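You operate a simulated robot arm through the tools that you are given. There is no shell and no other tool.

You are at the controls of a simulated robot arm. One attempt, no reset.

JOB
Fill the boiler to about the Max line, switch it on and test the steamer once the lamp is green.
Fine: Water before power, green lever shut again; white lever open; a blast on the orange paddle; no spills.

Only the result counts: the job must be done as asked and must still hold three seconds after the hand-in. Knocking over, shifting, dropping, spilling or breaking anything else fails it.

ROBOT AND FRAMES
A 7-joint arm with a three-finger gripper, fixed in place. Base frame: the origin is at the foot of the arm, x ahead of it, y to its left, z up; the work surface is at about z = 80. Units: cm, degrees, N and s.
With the tool pointing down near the work surface it reaches from about 50 to 94 cm from the base axis. Its first joint turns from -166.0 to 166.0 degrees. Payload 2.69 kg.
The TCP is the grasp point between the finger pads, 2.9 cm short of the fingertips. In the tool frame z runs along the fingers and y along their closing line. Largest opening 12 cm; the body of the gripper starts 7.8 cm behind the TCP.
Orientation is that of the tool frame in the base frame, as [roll, pitch, yaw] about the fixed x, y, z axes, in that order (R = Rz(yaw) Ry(pitch) Rx(roll)). With the fingers straight down and closing along the base's y, the tool's x points along the base's -x, its y along +y and its z along -z.

CONTROLS
- The arm moves only by the tool apply_moves. Its argument "increments" is a list of rows, each a list of 6 numbers: the shift along the tool's x, y, z in units of 200 mm (1.0 is 200 mm), then the turn, a rotation vector about the tool's x, y, z in units of 180 degrees (1.0 is 180 degrees). In form: [[x, y, z, rx, ry, rz], ...]. A call has 1 to 20 rows; each row is the pose to reach, as a shift and turn from the pose commanded when the call began, along the tool's axes at that moment. "claw" is the closure in counts, from 0 (fully open) to 255 (shut), set as the call begins (left out, the last holds). A call with a number of a shift or a turn outside -1 to 1 is refused whole. A row lasts 0.2 s, in which the tool goes at most 5 cm and 8.6 degrees; a call with a longer step from one row to the next is refused whole, and so is a gripper value outside its range. Where a pose cannot be reached the arm comes as near as it can. A force on the tool above 40 N (or 10 N above the force at the start of the call, whichever is more), or a blocked arm, ends the call early, and 0.2 s more pass. The fingers move at their own pace and stop on an object; they squeeze with about 29 N. The grip force told is the motor's: it shows also when the fingers shut on nothing. Time passes only in rows, and 0.2 s behind the last, so rows that repeat a pose let the fingers close. It gives the time, the measured TCP pose, the force on the tool (base axes), the opening and the grip force at its end, in the units of the frame above (readings bear some noise), with the torque about the TCP (base axes, N m) and any sound that the robot's microphone picked up.
- Cameras (640 x 400 px; columns grow to the right, rows downward): "scene" is fixed at [4.85, -50.1, 184.94]; the picture's right is [0.51, -0.86, 0.00], its down [-0.74, -0.44, -0.52] and it looks along [0.44, 0.26, -0.86] (base axes); focal length 267 px, centre (320, 200). "wrist" rides on the gripper at [6.3, 0, -10.4] in the tool frame; the picture's right is [0.00, 1.00, 0.00], its down [-0.83, 0.00, -0.56] and it looks along [-0.56, 0.00, 0.83] (tool axes); focal length 275 px, centre (320, 200). There is no depth. A picture from a camera that has moved, and an enlarged one, comes with that camera's place and axes in the base frame and with its lens.
- capture(camera): a new picture of that camera. The clock stands still meanwhile.
- lift_body(by): slides the trunk up (or, below 0, down) by that many cm; the arm rides with it, the base frame stays. It gives what a move gives, with no picture.
- zoom(camera, box): a new picture of the part [left, top, right, bottom] of that camera's present view, enlarged. The clock stands still meanwhile.
- close_job(): hands the job in; it is judged then, once.

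Places have to be worked out from the pictures, the camera data and where the tool is seen. Open the gripper and draw the arm clear of the work before you hand the job in, unless the task says otherwise.

The tools are called as name(argument=value, ...) on one line, values as JSON. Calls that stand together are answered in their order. apply_moves: Moves the arm, as the interface text tells. Its arguments: {"type":"object","properties":{"increments":{"type":"array"},"claw":{"type":"number"}},"required":["increments"]} The other tools are called the same way: lift_body (by) slides the trunk up or down; capture (camera) takes a picture; zoom (camera, box) takes an enlarged picture of a part of a camera's view; close_job () hands the job in.

At the start:

```text
t: 0.0
position: [34.07, -26.36, 150.93]
ee_rot: [180.0, 0.0, -180.0]
force: [0.2, -0.6, -0.1]
moment: [0.0, 0.0, -0.01]
grip_width: 11.98
gripper_force: 0.1
trunk travel left (down, up): [-47.6, 11.0]
```

scene: 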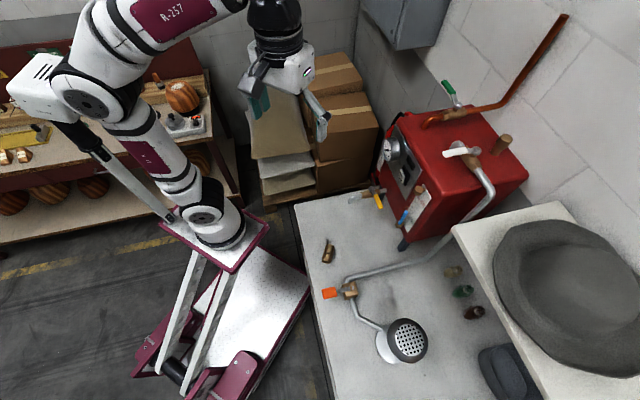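
wrist: 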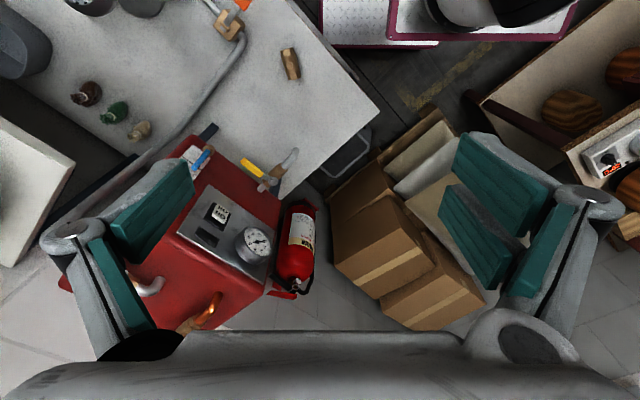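

I see a red boiler with a green lever on a copper pipe, a white lever, a gauge panel, and an orange paddle on a steam wand. I'll take enlarged pictures to study them.

zoom(camera="scene", box=[360, 60, 540, 260])

zoom(camera="scene", box=[300, 180, 500, 380])

zoom(camera="wrist", box=[120, 100, 330, 340])

capture(camera="scene")

```text
2.00 times, centred on (450, 160) of scene
camera zoom: at [4.85, -50.1, 184.94], right [0.51, -0.86, 0.0], down [-0.74, -0.44, -0.52], along [0.44, 0.26, -0.86], focal length 534 px, centre (60, 280)
```

zoom: 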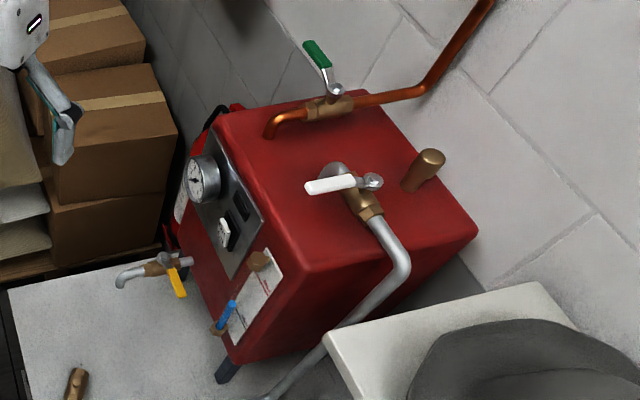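

```text
2.00 times, centred on (400, 280) of scene
camera zoom: at [4.85, -50.1, 184.94], right [0.51, -0.86, 0.0], down [-0.74, -0.44, -0.52], along [0.44, 0.26, -0.86], focal length 534 px, centre (160, 40)
```

zoom: 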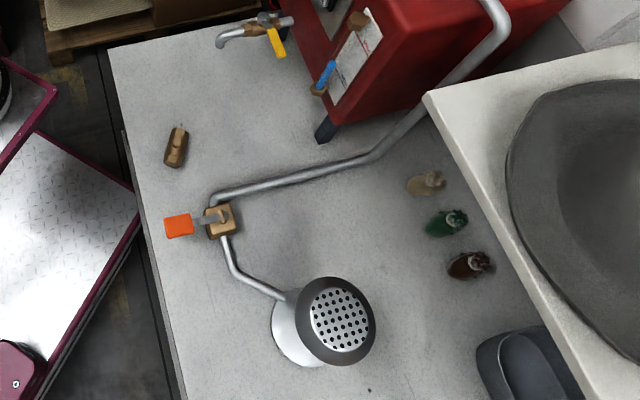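

```text
1.67 times, centred on (225, 220) of wrist
camera zoom: at [27.65, -26.44, 161.43], right [0.0, 1.0, 0.0], down [0.83, 0.0, 0.56], along [0.56, 0.0, -0.83], focal length 459 px, centre (478, 167)
```

zoom: 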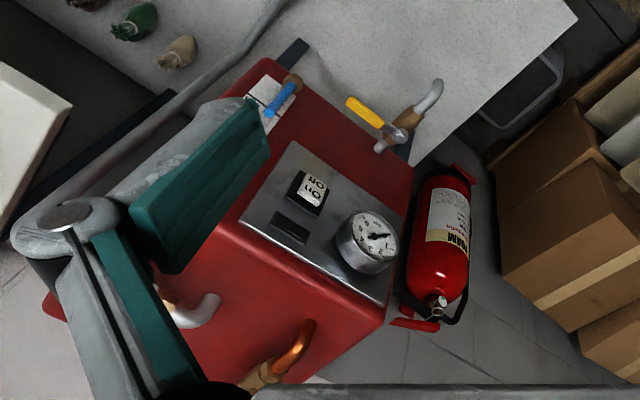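

```text
taken
```

scene: 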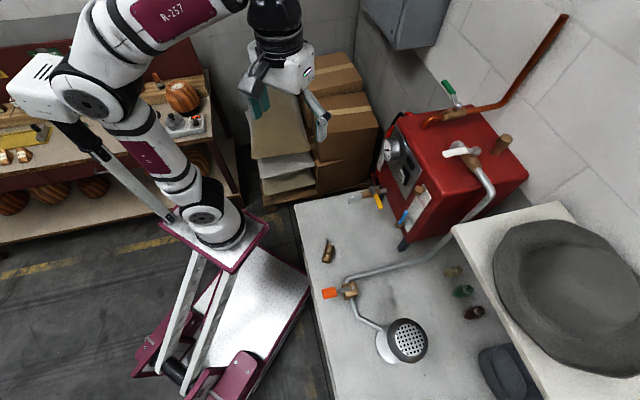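

The gauge triangulates to about (68, -40, 118) and the blue item to (55.5, -54, 103). I'll zoom further to understand the sight glass, the switch, the lamp and the valves.

zoom(camera="scene", box=[370, 120, 450, 170])

zoom(camera="scene", box=[380, 175, 460, 225])

zoom(camera="scene", box=[400, 70, 528, 150])

zoom(camera="scene", box=[310, 270, 390, 320])

zoom(camera="scene", box=[340, 180, 404, 220])

```text
8.00 times, centred on (410, 145) of scene
camera zoom: at [4.85, -50.1, 184.94], right [0.51, -0.86, 0.0], down [-0.74, -0.44, -0.52], along [0.44, 0.26, -0.86], focal length 2137 px, centre (-400, 640)
```

zoom: 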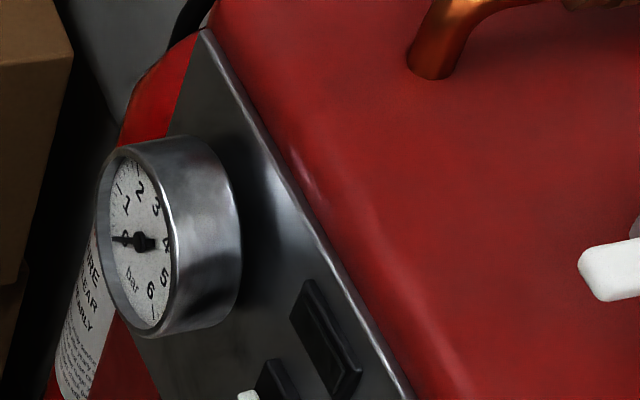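

```text
8.00 times, centred on (420, 200) of scene
camera zoom: at [4.85, -50.1, 184.94], right [0.51, -0.86, 0.0], down [-0.74, -0.44, -0.52], along [0.44, 0.26, -0.86], focal length 2137 px, centre (-480, 200)
```

zoom: 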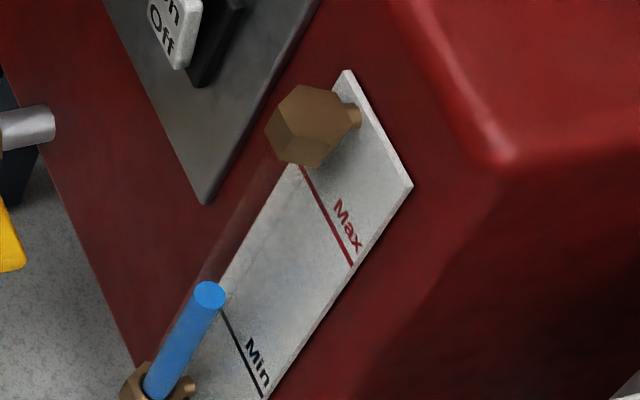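

```text
5.00 times, centred on (464, 110) of scene
camera zoom: at [4.85, -50.1, 184.94], right [0.51, -0.86, 0.0], down [-0.74, -0.44, -0.52], along [0.44, 0.26, -0.86], focal length 1335 px, centre (-400, 650)
```

zoom: 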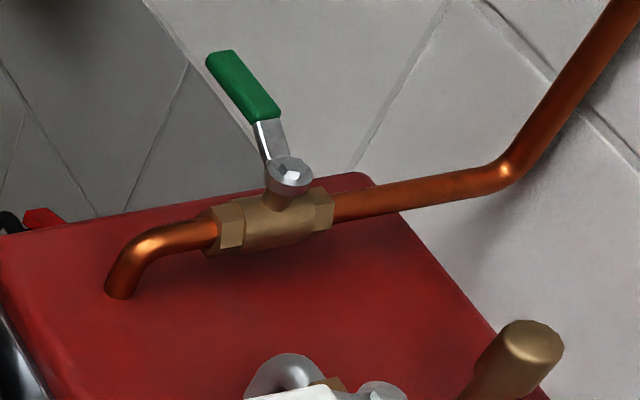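

```text
8.00 times, centred on (350, 295) of scene
camera zoom: at [4.85, -50.1, 184.94], right [0.51, -0.86, 0.0], down [-0.74, -0.44, -0.52], along [0.44, 0.26, -0.86], focal length 2137 px, centre (80, -560)
```

zoom: 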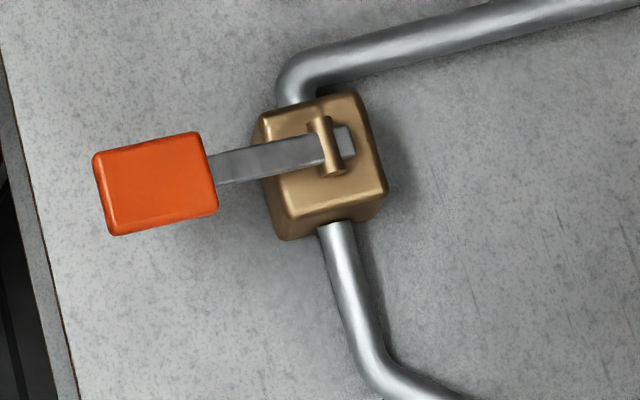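

```text
10.00 times, centred on (372, 200) of scene
camera zoom: at [4.85, -50.1, 184.94], right [0.51, -0.86, 0.0], down [-0.74, -0.44, -0.52], along [0.44, 0.26, -0.86], focal length 2671 px, centre (-200, 200)
```

zoom: 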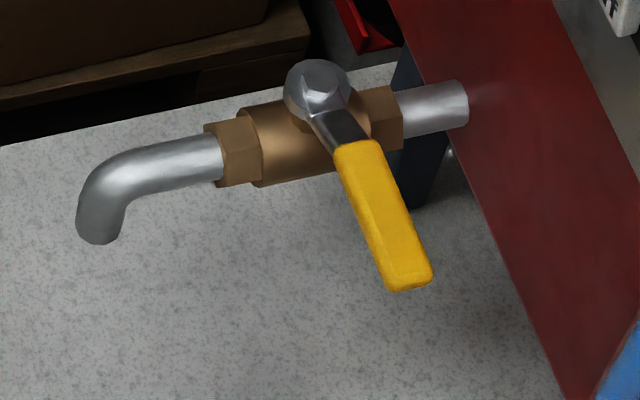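

Boiler axes worked out: depth direction ≈ (0.73,-0.69), the front faces the robot's left-near side. The green, white and yellow levers all look perpendicular to their pipes (closed). I move the hand nearer with a yaw of about 44° so the wrist camera looks square at the boiler front.

apply_moves(increments=[[-0.13, -0.01, 0, 0, 0, 0.04], [-0.27, -0.03, 0, 0, 0, 0.08], [-0.4, -0.04, 0, 0, 0, 0.12], [-0.53, -0.05, 0, 0, 0, 0.16], [-0.67, -0.07, 0, 0, 0, 0.2], [-0.8, -0.08, 0, 0, 0, 0.242]], claw=255)

capture(camera="wrist")

capture(camera="scene")

```text
t: 1.4
position: [49.88, -27.74, 151.05]
ee_rot: [-179.9, 0.0, 136.3]
force: [-1.1, 0.4, -0.5]
moment: [0.01, -0.01, 0.0]
grip_width: 0.01
gripper_force: 28.8
trunk travel left (down, up): [-47.6, 11.0]
```

```text
taken
camera wrist: at [45.27, -23.45, 161.41], right [0.69, 0.73, 0.0], down [0.6, -0.57, 0.56], along [0.4, -0.38, -0.83], focal length 275 px, centre (320, 200)
```

wrist: 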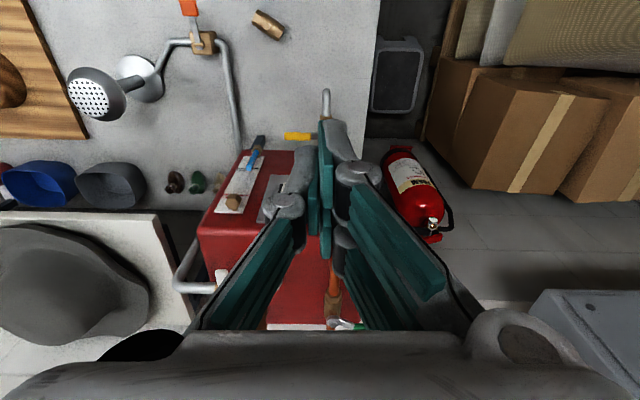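

```text
taken
```

scene: 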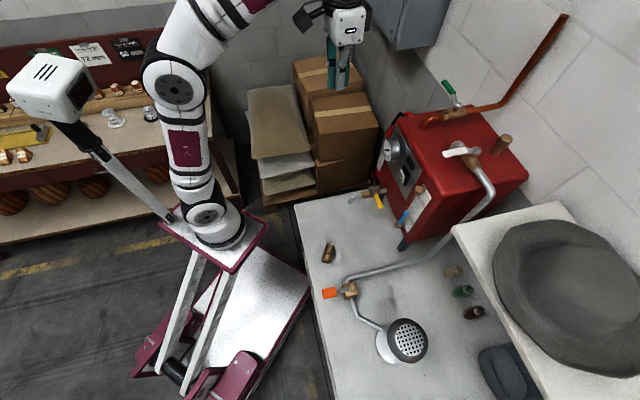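

The closed fingers hide the middle of the wrist view. I open the gripper and move above and toward the boiler top to look down at the green and white levers through the open fingers.

apply_moves(increments=[[-0.15, 0.06, -0.06, 0, 0, 0], [-0.35, 0.12, -0.12, 0, 0, 0], [-0.55, 0.18, -0.18, 0, 0, 0], [-0.75, 0.24, -0.24, 0, 0, 0], [-0.9, 0.28, -0.28, 0, 0, 0], [-0.97, 0.3, -0.3, 0, 0, 0]], claw=0)

capture(camera="wrist")

capture(camera="scene")

```text
t: 2.8
position: [60.3, -32.19, 145.95]
ee_rot: [-180.0, -0.1, 136.3]
force: [0.4, -0.1, -1.0]
moment: [0.11, 0.15, -0.04]
grip_width: 12.02
gripper_force: 0.1
out of reach, approached as far as the arm can: row 1, 2, 3, 4, 5, 6
trunk travel left (down, up): [-47.6, 11.0]
```

```text
taken
camera wrist: at [55.65, -28.03, 156.48], right [0.69, 0.73, 0.0], down [0.61, -0.57, 0.55], along [0.4, -0.38, -0.83], focal length 275 px, centre (320, 200)
```

wrist: 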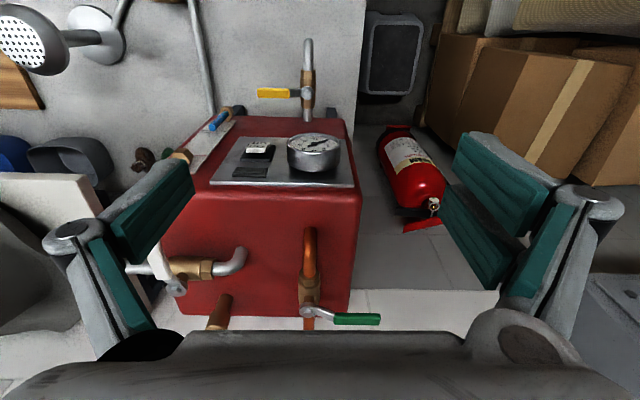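

```text
taken
```

scene: 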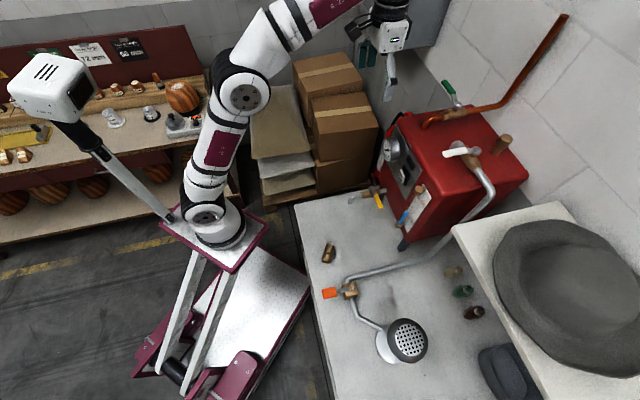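

The view shows the green lever pointing left (perpendicular to the copper pipe) and the white lever pointing to the front; the arm fell short because the shoulder is low. I raise the trunk to gain high reach, and zoom in on the levers first.

zoom(camera="wrist", box=[150, 120, 400, 335])

lift_body(by=11)

capture(camera="wrist")

```text
1.86 times, centred on (275, 228) of wrist
camera zoom: at [55.65, -28.03, 156.48], right [0.69, 0.73, 0.0], down [0.61, -0.57, 0.55], along [0.4, -0.38, -0.83], focal length 512 px, centre (404, 149)
```

zoom: 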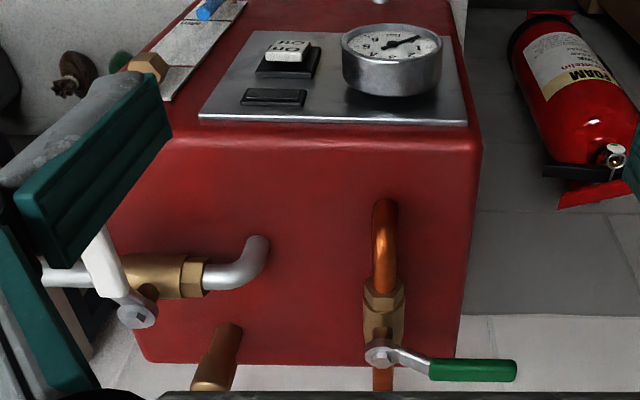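

```text
t: 4.2
position: [48.35, -32.71, 157.01]
ee_rot: [180.0, 0.1, 136.4]
force: [0.3, -0.4, -0.5]
moment: [0.01, 0.03, 0.01]
grip_width: 12.01
gripper_force: 0.0
trunk travel left (down, up): [-58.6, 0.0]
```

```text
taken
camera wrist: at [43.77, -28.38, 167.47], right [0.69, 0.73, 0.0], down [0.6, -0.57, 0.56], along [0.41, -0.38, -0.83], focal length 275 px, centre (320, 200)
```

wrist: 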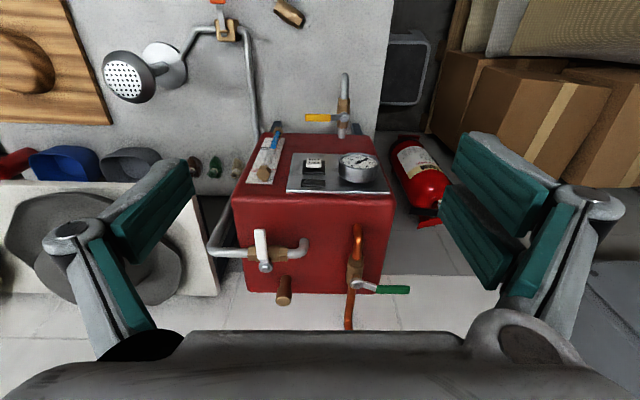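

The lift brought the hand to (48, -33, 157). I do a null move to verify the commanded pose matches the measured one.

apply_moves(increments=[[0, 0, 0, 0, 0, 0]])

zoom(camera="wrist", box=[190, 110, 430, 330])

```text
t: 4.6
position: [48.16, -32.7, 157.12]
ee_rot: [-180.0, 0.2, 136.4]
force: [0.6, -0.6, -0.7]
moment: [0.02, -0.01, 0.01]
grip_width: 12.0
gripper_force: 0.1
trunk travel left (down, up): [-58.6, 0.0]
```

```text
1.82 times, centred on (310, 220) of wrist
camera zoom: at [43.68, -28.36, 167.53], right [0.69, 0.73, 0.0], down [0.6, -0.57, 0.56], along [0.41, -0.38, -0.83], focal length 500 px, centre (338, 164)
```

zoom: 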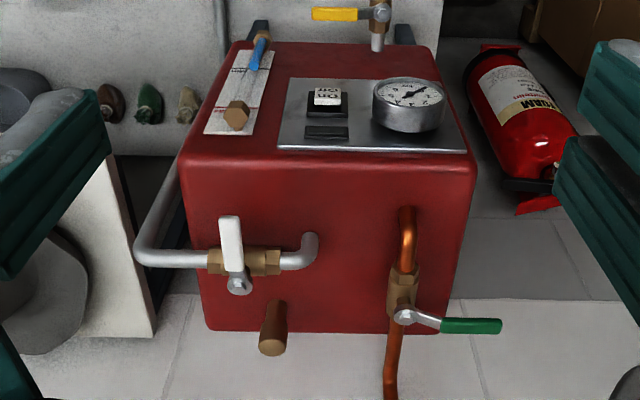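

Triangulated: green nut at about (79.6, -52.2, 133), handle tip at about (87, -45.6, 133.5). Now I look closely at the sight glass, panel and white lever from here.

zoom(camera="wrist", box=[230, 115, 310, 195])

zoom(camera="wrist", box=[280, 140, 400, 200])

zoom(camera="wrist", box=[200, 220, 320, 310])

zoom(camera="wrist", box=[320, 230, 420, 310])

```text
5.00 times, centred on (270, 155) of wrist
camera zoom: at [43.68, -28.36, 167.53], right [0.69, 0.73, 0.0], down [0.6, -0.57, 0.56], along [0.41, -0.38, -0.83], focal length 1376 px, centre (570, 425)
```

zoom: 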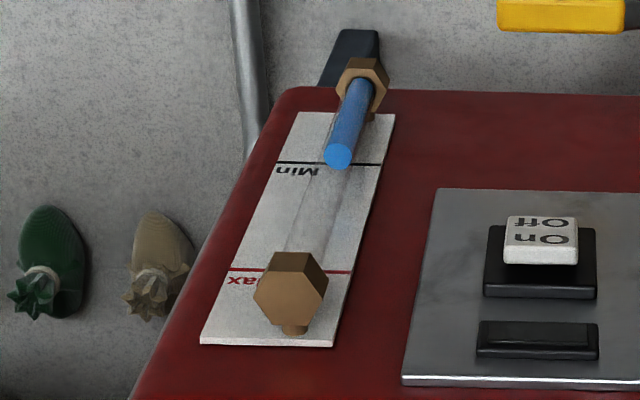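

```text
5.33 times, centred on (340, 170) of wrist
camera zoom: at [43.68, -28.36, 167.53], right [0.69, 0.73, 0.0], down [0.6, -0.57, 0.56], along [0.41, -0.38, -0.83], focal length 1468 px, centre (213, 360)
```

zoom: 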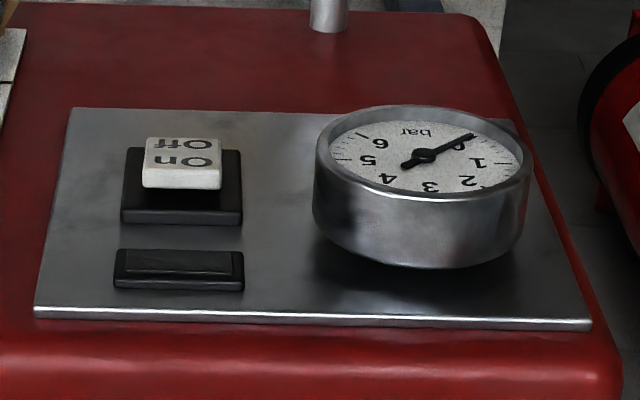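

```text
4.44 times, centred on (260, 265) of wrist
camera zoom: at [43.68, -28.36, 167.53], right [0.69, 0.73, 0.0], down [0.6, -0.57, 0.56], along [0.41, -0.38, -0.83], focal length 1224 px, centre (587, -89)
```

zoom: 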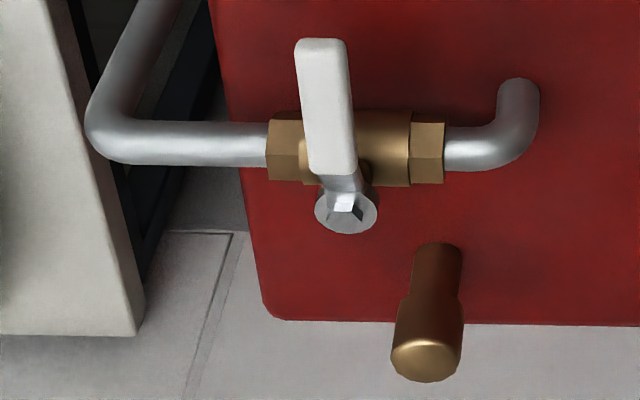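

```text
5.00 times, centred on (370, 270) of wrist
camera zoom: at [43.68, -28.36, 167.53], right [0.69, 0.73, 0.0], down [0.6, -0.57, 0.56], along [0.41, -0.38, -0.83], focal length 1376 px, centre (70, -150)
```

zoom: 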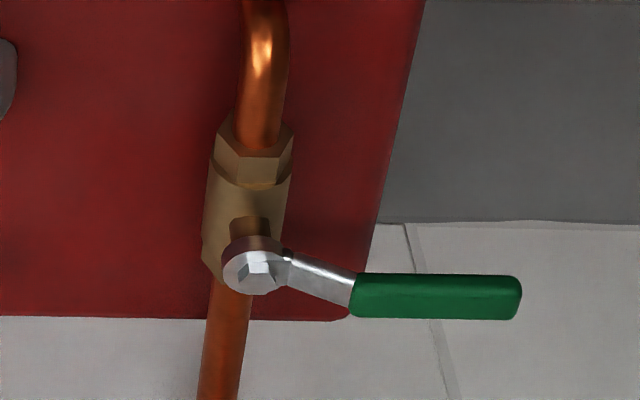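

Readings: the switch sits at about (62.2, -47.1, 114.5) with its Off half pressed in, the white nut is at (64.4, -61.1, 133.3), and water stands a little above Min. I move toward the green lever with a small outward tilt to test reach.

apply_moves(increments=[[-0.15, 0.09, 0.02, 0, 0, 0], [-0.3, 0.19, 0.04, 0, 0, 0], [-0.45, 0.28, 0.06, 0, 0, 0], [-0.6, 0.37, 0.08, 0, 0, 0], [-0.75, 0.47, 0.1, 0, 0, 0]])

capture(camera="wrist")

capture(camera="scene")

```text
t: 5.8
position: [57.1, -31.76, 150.82]
ee_rot: [-180.0, 0.1, 136.3]
force: [-1.1, -1.5, 0.4]
moment: [0.09, -0.14, -0.01]
grip_width: 11.99
gripper_force: 0.0
out of reach, approached as far as the arm can: row 1, 2, 3, 4, 5
trunk travel left (down, up): [-58.6, 0.0]
```

```text
taken
camera wrist: at [52.45, -27.54, 161.24], right [0.69, 0.73, 0.0], down [0.6, -0.57, 0.56], along [0.41, -0.38, -0.83], focal length 275 px, centre (320, 200)
```

wrist: 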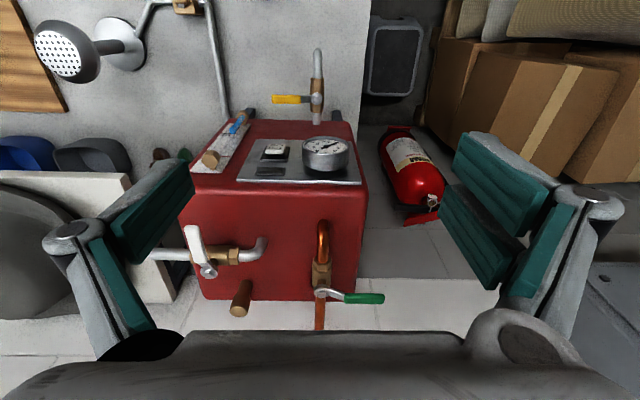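

```text
taken
```

scene: 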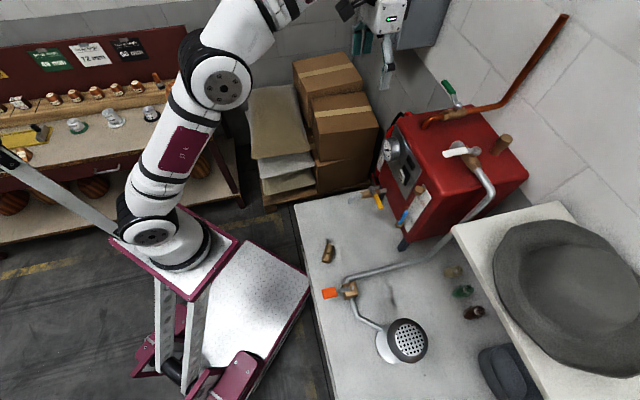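

The lift evidently moves the arm base backward as it rises (about 1 cm back per cm up), so a lower trunk gives more forward reach. I lower by 6 cm and check how the tool moves.

lift_body(by=-6)

capture(camera="scene")

```text
t: 6.8
position: [58.04, -31.8, 145.27]
ee_rot: [-180.0, 0.2, 136.5]
force: [-0.7, 0.3, 0.3]
moment: [0.0, -0.02, -0.02]
grip_width: 12.0
gripper_force: 0.1
trunk travel left (down, up): [-52.6, 6.0]
```

```text
taken
```

scene: 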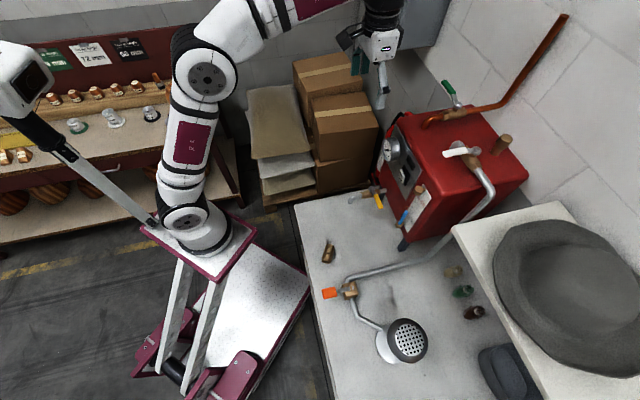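

I run a null move to check whether the pose is steady after lowering.

apply_moves(increments=[[0, 0, 0, 0, 0, 0], [0, 0, 0, 0, 0, 0]])

```text
t: 7.4
position: [58.16, -31.62, 145.07]
ee_rot: [180.0, 0.2, 136.5]
force: [0.1, 0.0, 0.2]
moment: [0.02, 0.02, -0.01]
grip_width: 12.01
gripper_force: 0.0
trunk travel left (down, up): [-52.6, 6.0]
```

Steady at (58.1, -31.7, 145.1). I lower the trunk 5 cm more, watching how x and z respond.

lift_body(by=-5)

apply_moves(increments=[[0, 0, 0, 0, 0, 0]])

capture(camera="scene")

```text
t: 8.3
position: [58.09, -31.77, 140.18]
ee_rot: [-179.9, 0.2, 136.4]
force: [0.0, 0.3, -0.9]
moment: [-0.04, -0.06, 0.02]
grip_width: 12.0
gripper_force: 0.0
trunk travel left (down, up): [-47.6, 11.0]
```

```text
t: 8.7
position: [58.11, -31.65, 140.1]
ee_rot: [179.9, 0.3, 136.3]
force: [0.7, -0.1, 0.0]
moment: [0.01, 0.0, 0.01]
grip_width: 11.98
gripper_force: 0.1
trunk travel left (down, up): [-47.6, 11.0]
```

```text
taken
```

scene: 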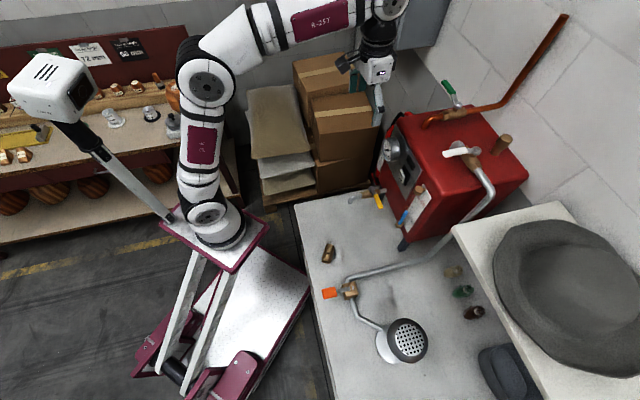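

The lift keeps TCP x,y but moves the arm foot forward as it lowers; tilting the tool outward is the best way to gain reach. I close the fingers to form a pushing stick and tilt about 50° outward while rising toward (70, -36, 147).

apply_moves(increments=[[-0.05, 0.03, -0.1, 0, -0.04, 0], [-0.13, 0.06, -0.17, 0, -0.08, 0], [-0.22, 0.1, -0.23, 0, -0.12, 0], [-0.31, 0.14, -0.28, 0, -0.16, 0], [-0.4, 0.18, -0.32, 0, -0.2, 0], [-0.49, 0.22, -0.35, 0, -0.24, 0], [-0.58, 0.255, -0.35, 0, -0.278, 0]], claw=255)

capture(camera="wrist")

capture(camera="scene")

```text
t: 10.3
position: [70.1, -36.03, 147.03]
ee_rot: [179.9, 50.4, 136.3]
force: [0.2, 0.7, 0.5]
moment: [0.02, -0.02, 0.02]
grip_width: 0.01
gripper_force: 28.4
trunk travel left (down, up): [-47.6, 11.0]
```

```text
taken
camera wrist: at [61.26, -27.79, 148.89], right [0.69, 0.73, 0.0], down [0.08, -0.07, 0.99], along [0.72, -0.68, -0.1], focal length 275 px, centre (320, 200)
```

wrist: 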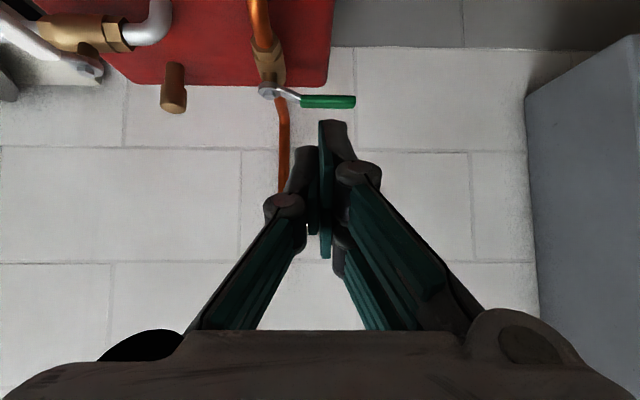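

```text
taken
```

scene: 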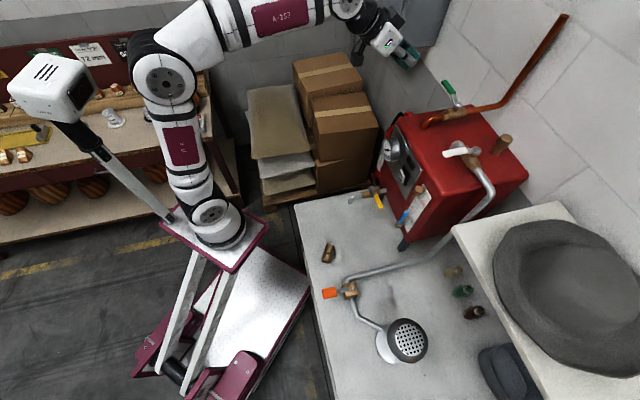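

The tilted pose is reachable and the wrist view places the green handle centre at about (84.5, -47.8, 134). I advance above and past the handle.

apply_moves(increments=[[-0.06, 0.01, 0.15, 0, 0, 0], [-0.13, 0.02, 0.3, 0, 0, 0], [-0.2, 0.03, 0.46, 0, 0, 0], [-0.26, 0.04, 0.61, 0, 0, 0], [-0.33, 0.045, 0.76, 0, 0, 0]])

capture(camera="wrist")

zoom(camera="scene", box=[350, 0, 570, 140])

```text
t: 11.5
position: [82.04, -46.35, 142.41]
ee_rot: [-180.0, 50.4, 136.4]
force: [-0.6, 0.1, 0.8]
moment: [-0.02, 0.0, 0.0]
grip_width: 0.0
gripper_force: 28.7
trunk travel left (down, up): [-47.6, 11.0]
```

```text
taken
camera wrist: at [73.32, -38.08, 144.32], right [0.69, 0.73, 0.0], down [0.08, -0.07, 0.99], along [0.72, -0.68, -0.1], focal length 275 px, centre (320, 200)
```

wrist: 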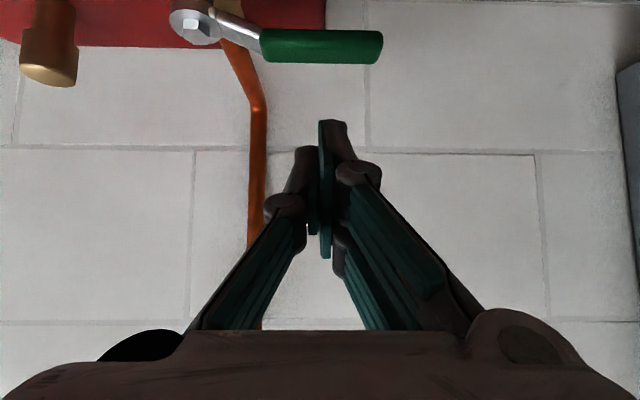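

```text
2.86 times, centred on (460, 70) of scene
camera zoom: at [4.85, -50.1, 184.94], right [0.51, -0.86, 0.0], down [-0.74, -0.44, -0.52], along [0.44, 0.26, -0.86], focal length 763 px, centre (-80, 571)
```

zoom: 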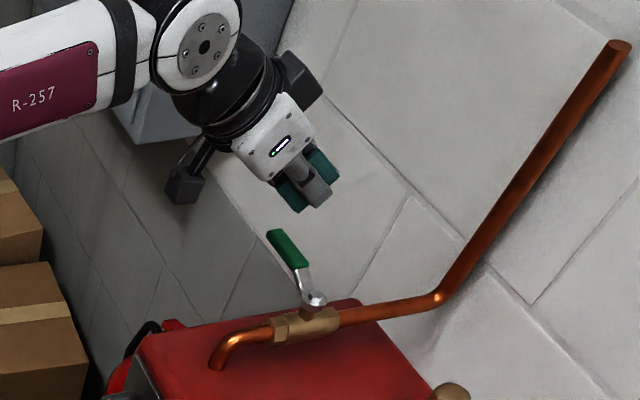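

The stick tip projects right where expected in the scene view, so calibration is good; handle centre ≈ (84.0, -47.8, 134.2). I move past the handle to the far side, still above it.

apply_moves(increments=[[-0.08, 0.025, 0.155, 0, 0, 0], [-0.159, 0.05, 0.31, 0, 0, 0]])

zoom(camera="scene", box=[390, 20, 550, 120])

capture(camera="wrist")

```text
t: 12.1
position: [86.99, -49.43, 140.91]
ee_rot: [179.9, 50.5, 136.5]
force: [-1.4, 0.6, 2.4]
moment: [0.08, 0.06, 0.02]
grip_width: 0.0
gripper_force: 28.6
out of reach, approached as far as the arm can: row 2
trunk travel left (down, up): [-47.6, 11.0]
```

```text
4.00 times, centred on (470, 70) of scene
camera zoom: at [4.85, -50.1, 184.94], right [0.51, -0.86, 0.0], down [-0.74, -0.44, -0.52], along [0.44, 0.26, -0.86], focal length 1068 px, centre (-280, 720)
```

zoom: 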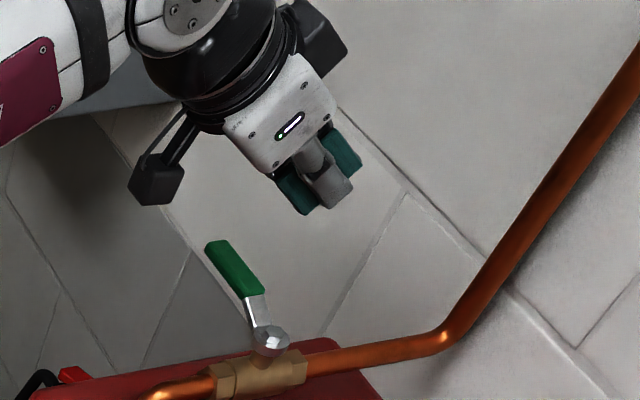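

```text
taken
camera wrist: at [78.23, -41.28, 142.75], right [0.69, 0.73, 0.0], down [0.07, -0.07, 0.99], along [0.72, -0.68, -0.1], focal length 275 px, centre (320, 200)
```

wrist: 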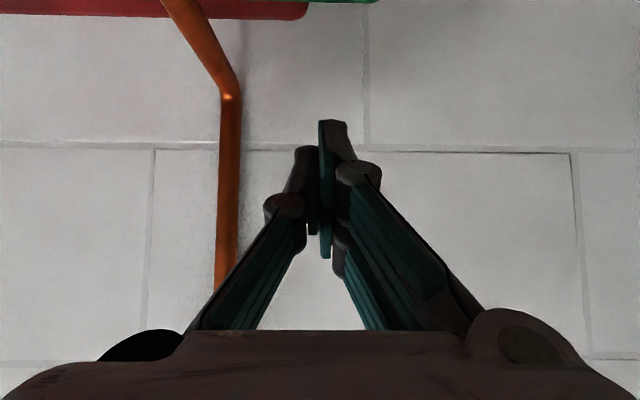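

The hand is at (87.0, -49.4, 140.9), about 3.3 cm beyond the handle line. I descend behind the handle while easing 1 cm further back.

apply_moves(increments=[[0.06, 0, 0.085, 0, 0, 0], [0.135, 0, 0.17, 0, 0, 0], [0.219, 0, 0.2525, 0, 0, 0]])

zoom(camera="scene", box=[390, 20, 550, 120])

capture(camera="wrist")

```text
t: 12.9
position: [87.91, -50.67, 133.9]
ee_rot: [-179.9, 50.3, 136.4]
force: [-0.1, -0.2, 0.5]
moment: [-0.02, -0.03, 0.02]
grip_width: 0.01
gripper_force: 28.2
trunk travel left (down, up): [-47.6, 11.0]
```

```text
4.00 times, centred on (470, 70) of scene
camera zoom: at [4.85, -50.1, 184.94], right [0.51, -0.86, 0.0], down [-0.74, -0.44, -0.52], along [0.44, 0.26, -0.86], focal length 1068 px, centre (-280, 720)
```

zoom: 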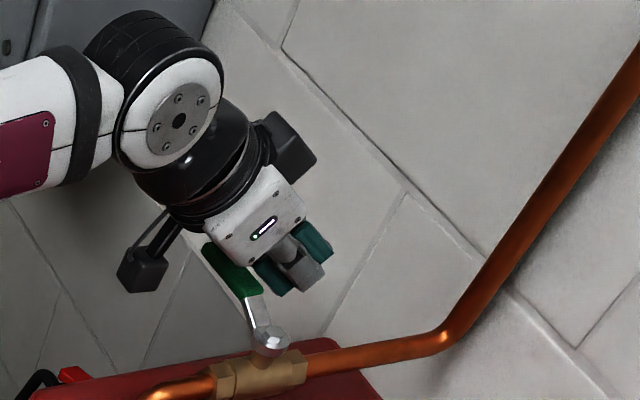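

```text
taken
camera wrist: at [79.15, -42.45, 135.84], right [0.69, 0.73, 0.0], down [0.08, -0.07, 0.99], along [0.72, -0.68, -0.1], focal length 275 px, centre (320, 200)
```

wrist: 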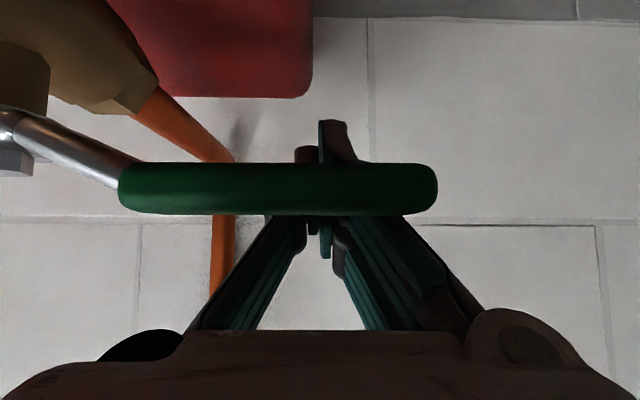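

The stick is now hooked behind the green handle (it occludes the fingers). I raise 1.2 cm for pipe clearance and pull back gently to turn the lever about 15° counter-clockwise, as a test of direction.

apply_moves(increments=[[-0.005, 0, -0.088, 0, 0, 0], [0.037, 0, -0.138, 0, 0, 0], [0.068, 0.0125, -0.177, 0, 0, 0], [0.094, 0.025, -0.208, 0, 0, 0]])

zoom(camera="scene", box=[390, 40, 550, 140])

capture(camera="wrist")

zoom(camera="scene", box=[380, 175, 460, 225])

```text
t: 13.9
position: [85.16, -47.27, 135.13]
ee_rot: [179.8, 50.2, 136.3]
force: [0.1, 0.1, 0.1]
moment: [0.0, 0.01, 0.0]
grip_width: 0.0
gripper_force: 28.3
trunk travel left (down, up): [-47.6, 11.0]
```

```text
4.00 times, centred on (470, 90) of scene
camera zoom: at [4.85, -50.1, 184.94], right [0.51, -0.86, 0.0], down [-0.74, -0.44, -0.52], along [0.44, 0.26, -0.86], focal length 1068 px, centre (-280, 640)
```

zoom: 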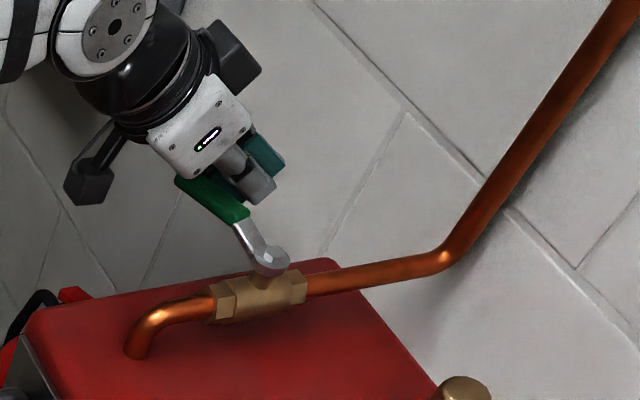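

```text
taken
camera wrist: at [76.35, -39.1, 136.96], right [0.69, 0.73, 0.0], down [0.08, -0.07, 0.99], along [0.72, -0.68, -0.1], focal length 275 px, centre (320, 200)
```

wrist: 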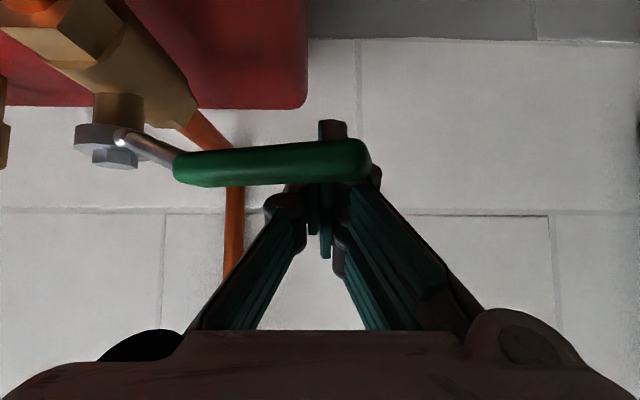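

```text
8.00 times, centred on (420, 200) of scene
camera zoom: at [4.85, -50.1, 184.94], right [0.51, -0.86, 0.0], down [-0.74, -0.44, -0.52], along [0.44, 0.26, -0.86], focal length 2137 px, centre (-480, 200)
```

zoom: 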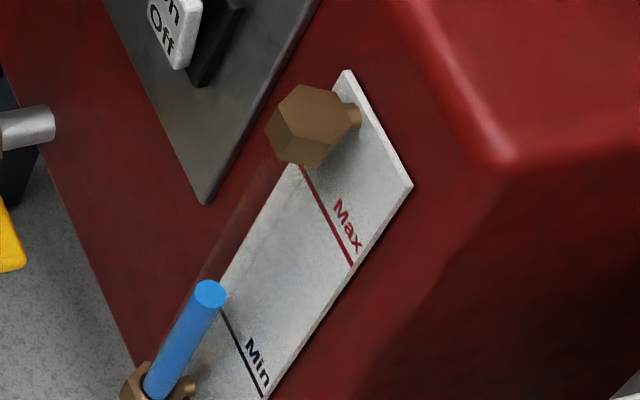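

The lever turned counter-clockwise freely; the water hasn't moved yet. I continue the sweep to about 45° and check for flow.

apply_moves(increments=[[0.0287, -0.01, -0.0347, 0, 0, 0], [0.0596, -0.022, -0.072, 0, 0, 0], [0.0908, -0.035, -0.1098, 0, 0, 0], [0.122, -0.0485, -0.1476, 0, 0, 0]])

zoom(camera="scene", box=[390, 40, 550, 140])

capture(camera="wrist")

zoom(camera="scene", box=[380, 175, 460, 225])

```text
t: 14.9
position: [81.63, -45.2, 135.2]
ee_rot: [179.9, 50.1, 136.5]
force: [0.3, -1.0, 0.3]
moment: [-0.02, 0.04, 0.03]
grip_width: 0.0
gripper_force: 28.5
trunk travel left (down, up): [-47.6, 11.0]
```

```text
4.00 times, centred on (470, 90) of scene
camera zoom: at [4.85, -50.1, 184.94], right [0.51, -0.86, 0.0], down [-0.74, -0.44, -0.52], along [0.44, 0.26, -0.86], focal length 1068 px, centre (-280, 640)
```

zoom: 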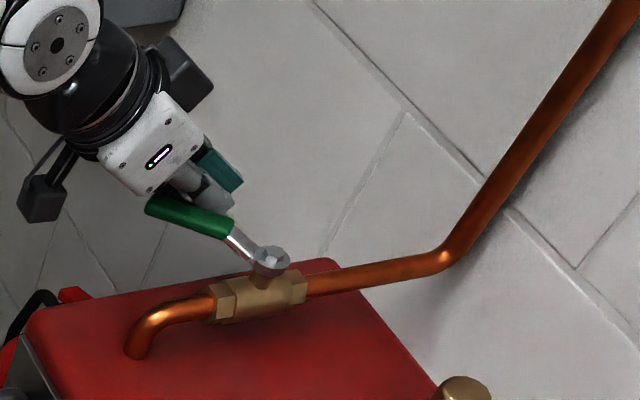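

```text
taken
camera wrist: at [72.78, -37.0, 137.04], right [0.69, 0.73, 0.0], down [0.08, -0.07, 0.99], along [0.72, -0.68, -0.1], focal length 275 px, centre (320, 200)
```

wrist: 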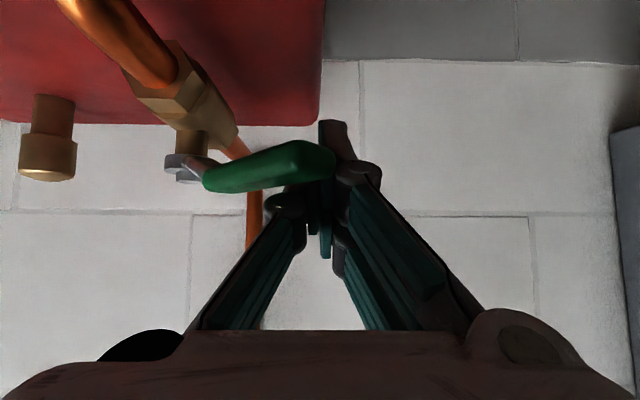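

```text
8.00 times, centred on (420, 200) of scene
camera zoom: at [4.85, -50.1, 184.94], right [0.51, -0.86, 0.0], down [-0.74, -0.44, -0.52], along [0.44, 0.26, -0.86], focal length 2137 px, centre (-480, 200)
```

zoom: 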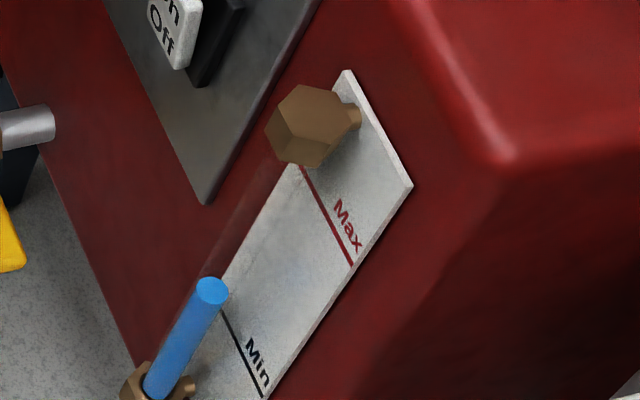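

Flow has started (about 0.4 cm/s), with about 7.6 cm to go to Max (the target pixel for the water top is about row 215 in this zoom). While it fills, I lift the stick over the handle and place it on the near side, ready to push the lever shut.

apply_moves(increments=[[-0.1136, 0, -0.0744, 0, 0, 0], [-0.2176, 0, -0.1604, 0, 0, 0], [-0.1284, -0.075, -0.2683, 0, 0, 0], [-0.0488, -0.16, -0.3646, 0, 0, 0], [-0.001, -0.22, -0.4224, 0, 0, 0], [0.0915, -0.22, -0.346, 0, 0, 0], [0.1743, -0.22, -0.2775, 0, 0, 0]])

zoom(camera="scene", box=[380, 175, 460, 225])

capture(camera="wrist")

zoom(camera="scene", box=[360, 40, 520, 140])

```text
t: 16.5
position: [73.98, -43.84, 136.03]
ee_rot: [180.0, 50.3, 136.4]
force: [0.7, -0.5, 0.4]
moment: [0.01, 0.01, -0.02]
grip_width: 0.02
gripper_force: 29.0
trunk travel left (down, up): [-47.6, 11.0]
```

```text
8.00 times, centred on (420, 200) of scene
camera zoom: at [4.85, -50.1, 184.94], right [0.51, -0.86, 0.0], down [-0.74, -0.44, -0.52], along [0.44, 0.26, -0.86], focal length 2137 px, centre (-480, 200)
```

zoom: 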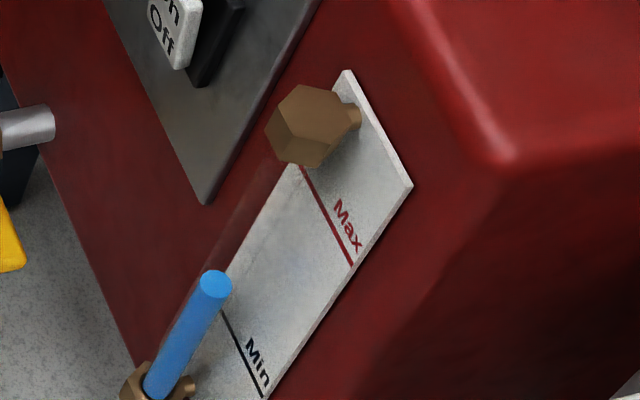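

```text
taken
camera wrist: at [65.24, -35.62, 137.85], right [0.69, 0.73, 0.0], down [0.08, -0.07, 0.99], along [0.72, -0.68, -0.1], focal length 275 px, centre (320, 200)
```

wrist: 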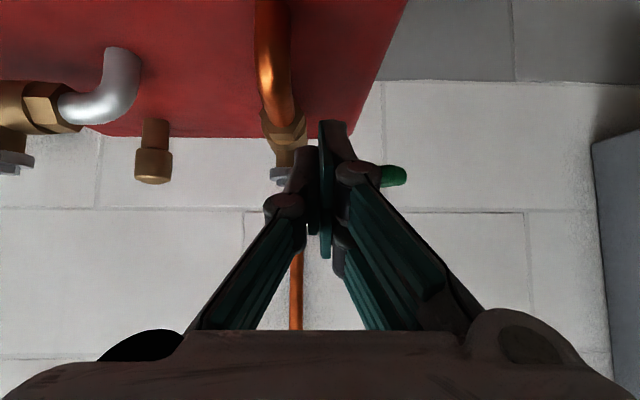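

```text
4.00 times, centred on (440, 90) of scene
camera zoom: at [4.85, -50.1, 184.94], right [0.51, -0.86, 0.0], down [-0.74, -0.44, -0.52], along [0.44, 0.26, -0.86], focal length 1068 px, centre (-160, 640)
```

zoom: 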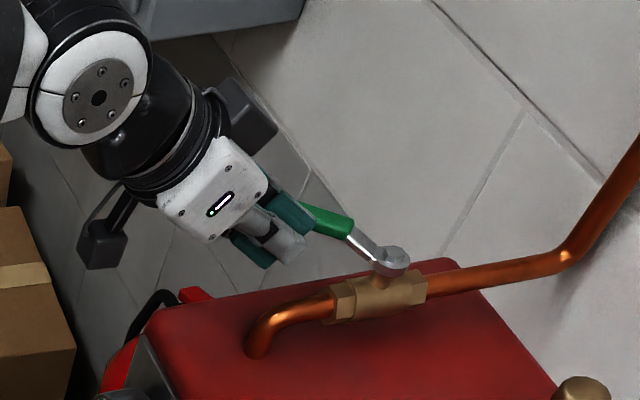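

Water is rising at about 0.38 cm/s with the valve half-open, and the stick sits on the near side of the handle without touching. I wait 4 s and recheck.

apply_moves(increments=[[0, 0, 0, 0, 0, 0], [0, 0, 0, 0, 0, 0], [0, 0, 0, 0, 0, 0], [0, 0, 0, 0, 0, 0], [0, 0, 0, 0, 0, 0], [0, 0, 0, 0, 0, 0], [0, 0, 0, 0, 0, 0], [0, 0, 0, 0, 0, 0], [0, 0, 0, 0, 0, 0], [0, 0, 0, 0, 0, 0], [0, 0, 0, 0, 0, 0], [0, 0, 0, 0, 0, 0], [0, 0, 0, 0, 0, 0], [0, 0, 0, 0, 0, 0], [0, 0, 0, 0, 0, 0], [0, 0, 0, 0, 0, 0], [0, 0, 0, 0, 0, 0], [0, 0, 0, 0, 0, 0], [0, 0, 0, 0, 0, 0], [0, 0, 0, 0, 0, 0]])

zoom(camera="scene", box=[380, 175, 460, 225])

```text
t: 20.7
position: [73.85, -43.92, 136.09]
ee_rot: [180.0, 50.3, 136.4]
force: [-0.4, 0.2, -0.3]
moment: [-0.02, -0.02, -0.01]
grip_width: 0.0
gripper_force: 28.9
trunk travel left (down, up): [-47.6, 11.0]
```

```text
8.00 times, centred on (420, 200) of scene
camera zoom: at [4.85, -50.1, 184.94], right [0.51, -0.86, 0.0], down [-0.74, -0.44, -0.52], along [0.44, 0.26, -0.86], focal length 2137 px, centre (-480, 200)
```

zoom: 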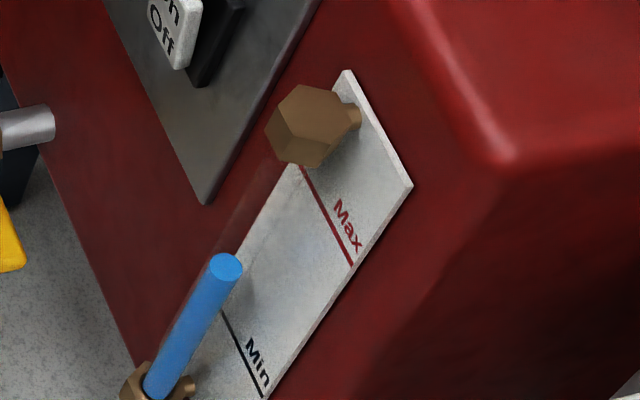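

Rising at 3.8 px/s; about 53 px (≈14 s) to go. I wait two more 4.2 s blocks, checking between.

apply_moves(increments=[[0, 0, 0, 0, 0, 0], [0, 0, 0, 0, 0, 0], [0, 0, 0, 0, 0, 0], [0, 0, 0, 0, 0, 0], [0, 0, 0, 0, 0, 0], [0, 0, 0, 0, 0, 0], [0, 0, 0, 0, 0, 0], [0, 0, 0, 0, 0, 0], [0, 0, 0, 0, 0, 0], [0, 0, 0, 0, 0, 0], [0, 0, 0, 0, 0, 0], [0, 0, 0, 0, 0, 0], [0, 0, 0, 0, 0, 0], [0, 0, 0, 0, 0, 0], [0, 0, 0, 0, 0, 0], [0, 0, 0, 0, 0, 0], [0, 0, 0, 0, 0, 0], [0, 0, 0, 0, 0, 0], [0, 0, 0, 0, 0, 0], [0, 0, 0, 0, 0, 0]])

zoom(camera="scene", box=[380, 175, 460, 225])

```text
t: 24.9
position: [74.02, -43.76, 136.07]
ee_rot: [-180.0, 50.2, 136.5]
force: [0.1, 0.7, -0.1]
moment: [-0.03, 0.0, -0.01]
grip_width: 0.01
gripper_force: 28.7
trunk travel left (down, up): [-47.6, 11.0]
```

```text
8.00 times, centred on (420, 200) of scene
camera zoom: at [4.85, -50.1, 184.94], right [0.51, -0.86, 0.0], down [-0.74, -0.44, -0.52], along [0.44, 0.26, -0.86], focal length 2137 px, centre (-480, 200)
```

zoom: 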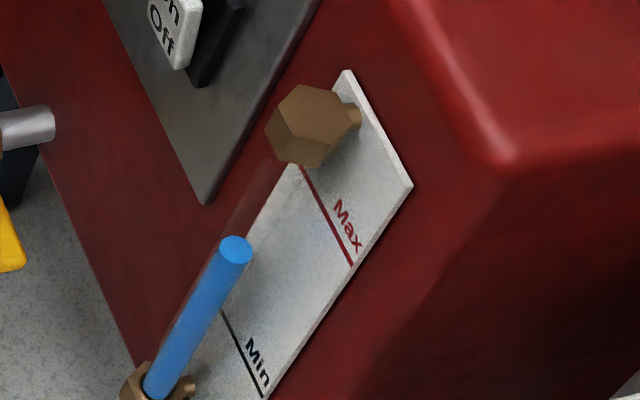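

I refined the camera axes (removing rounding error): Min ≈ z 106, Max ≈ z 117, water started at z 109.4, and the target for the water top in this zoom is about row 195. It's now at row 250, so I wait another 4.2 s.

apply_moves(increments=[[0, 0, 0, 0, 0, 0], [0, 0, 0, 0, 0, 0], [0, 0, 0, 0, 0, 0], [0, 0, 0, 0, 0, 0], [0, 0, 0, 0, 0, 0], [0, 0, 0, 0, 0, 0], [0, 0, 0, 0, 0, 0], [0, 0, 0, 0, 0, 0], [0, 0, 0, 0, 0, 0], [0, 0, 0, 0, 0, 0], [0, 0, 0, 0, 0, 0], [0, 0, 0, 0, 0, 0], [0, 0, 0, 0, 0, 0], [0, 0, 0, 0, 0, 0], [0, 0, 0, 0, 0, 0], [0, 0, 0, 0, 0, 0], [0, 0, 0, 0, 0, 0], [0, 0, 0, 0, 0, 0], [0, 0, 0, 0, 0, 0], [0, 0, 0, 0, 0, 0]])

zoom(camera="scene", box=[380, 175, 460, 225])

```text
t: 29.1
position: [74.06, -43.84, 136.0]
ee_rot: [180.0, 50.3, 136.3]
force: [0.8, -0.5, 0.7]
moment: [0.0, 0.03, -0.01]
grip_width: 0.01
gripper_force: 29.1
trunk travel left (down, up): [-47.6, 11.0]
```

```text
8.00 times, centred on (420, 200) of scene
camera zoom: at [4.85, -50.1, 184.94], right [0.51, -0.86, 0.0], down [-0.74, -0.44, -0.52], along [0.44, 0.26, -0.86], focal length 2137 px, centre (-480, 200)
```

zoom: 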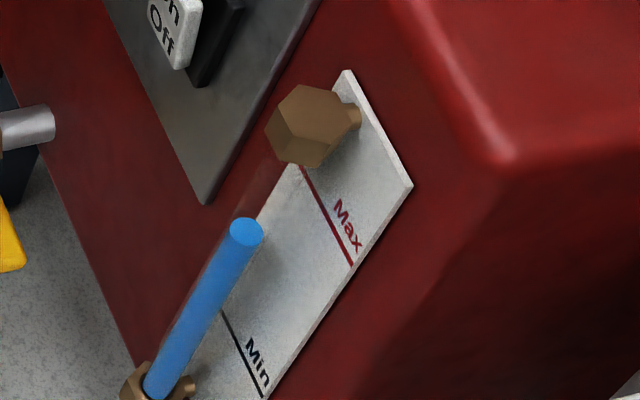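

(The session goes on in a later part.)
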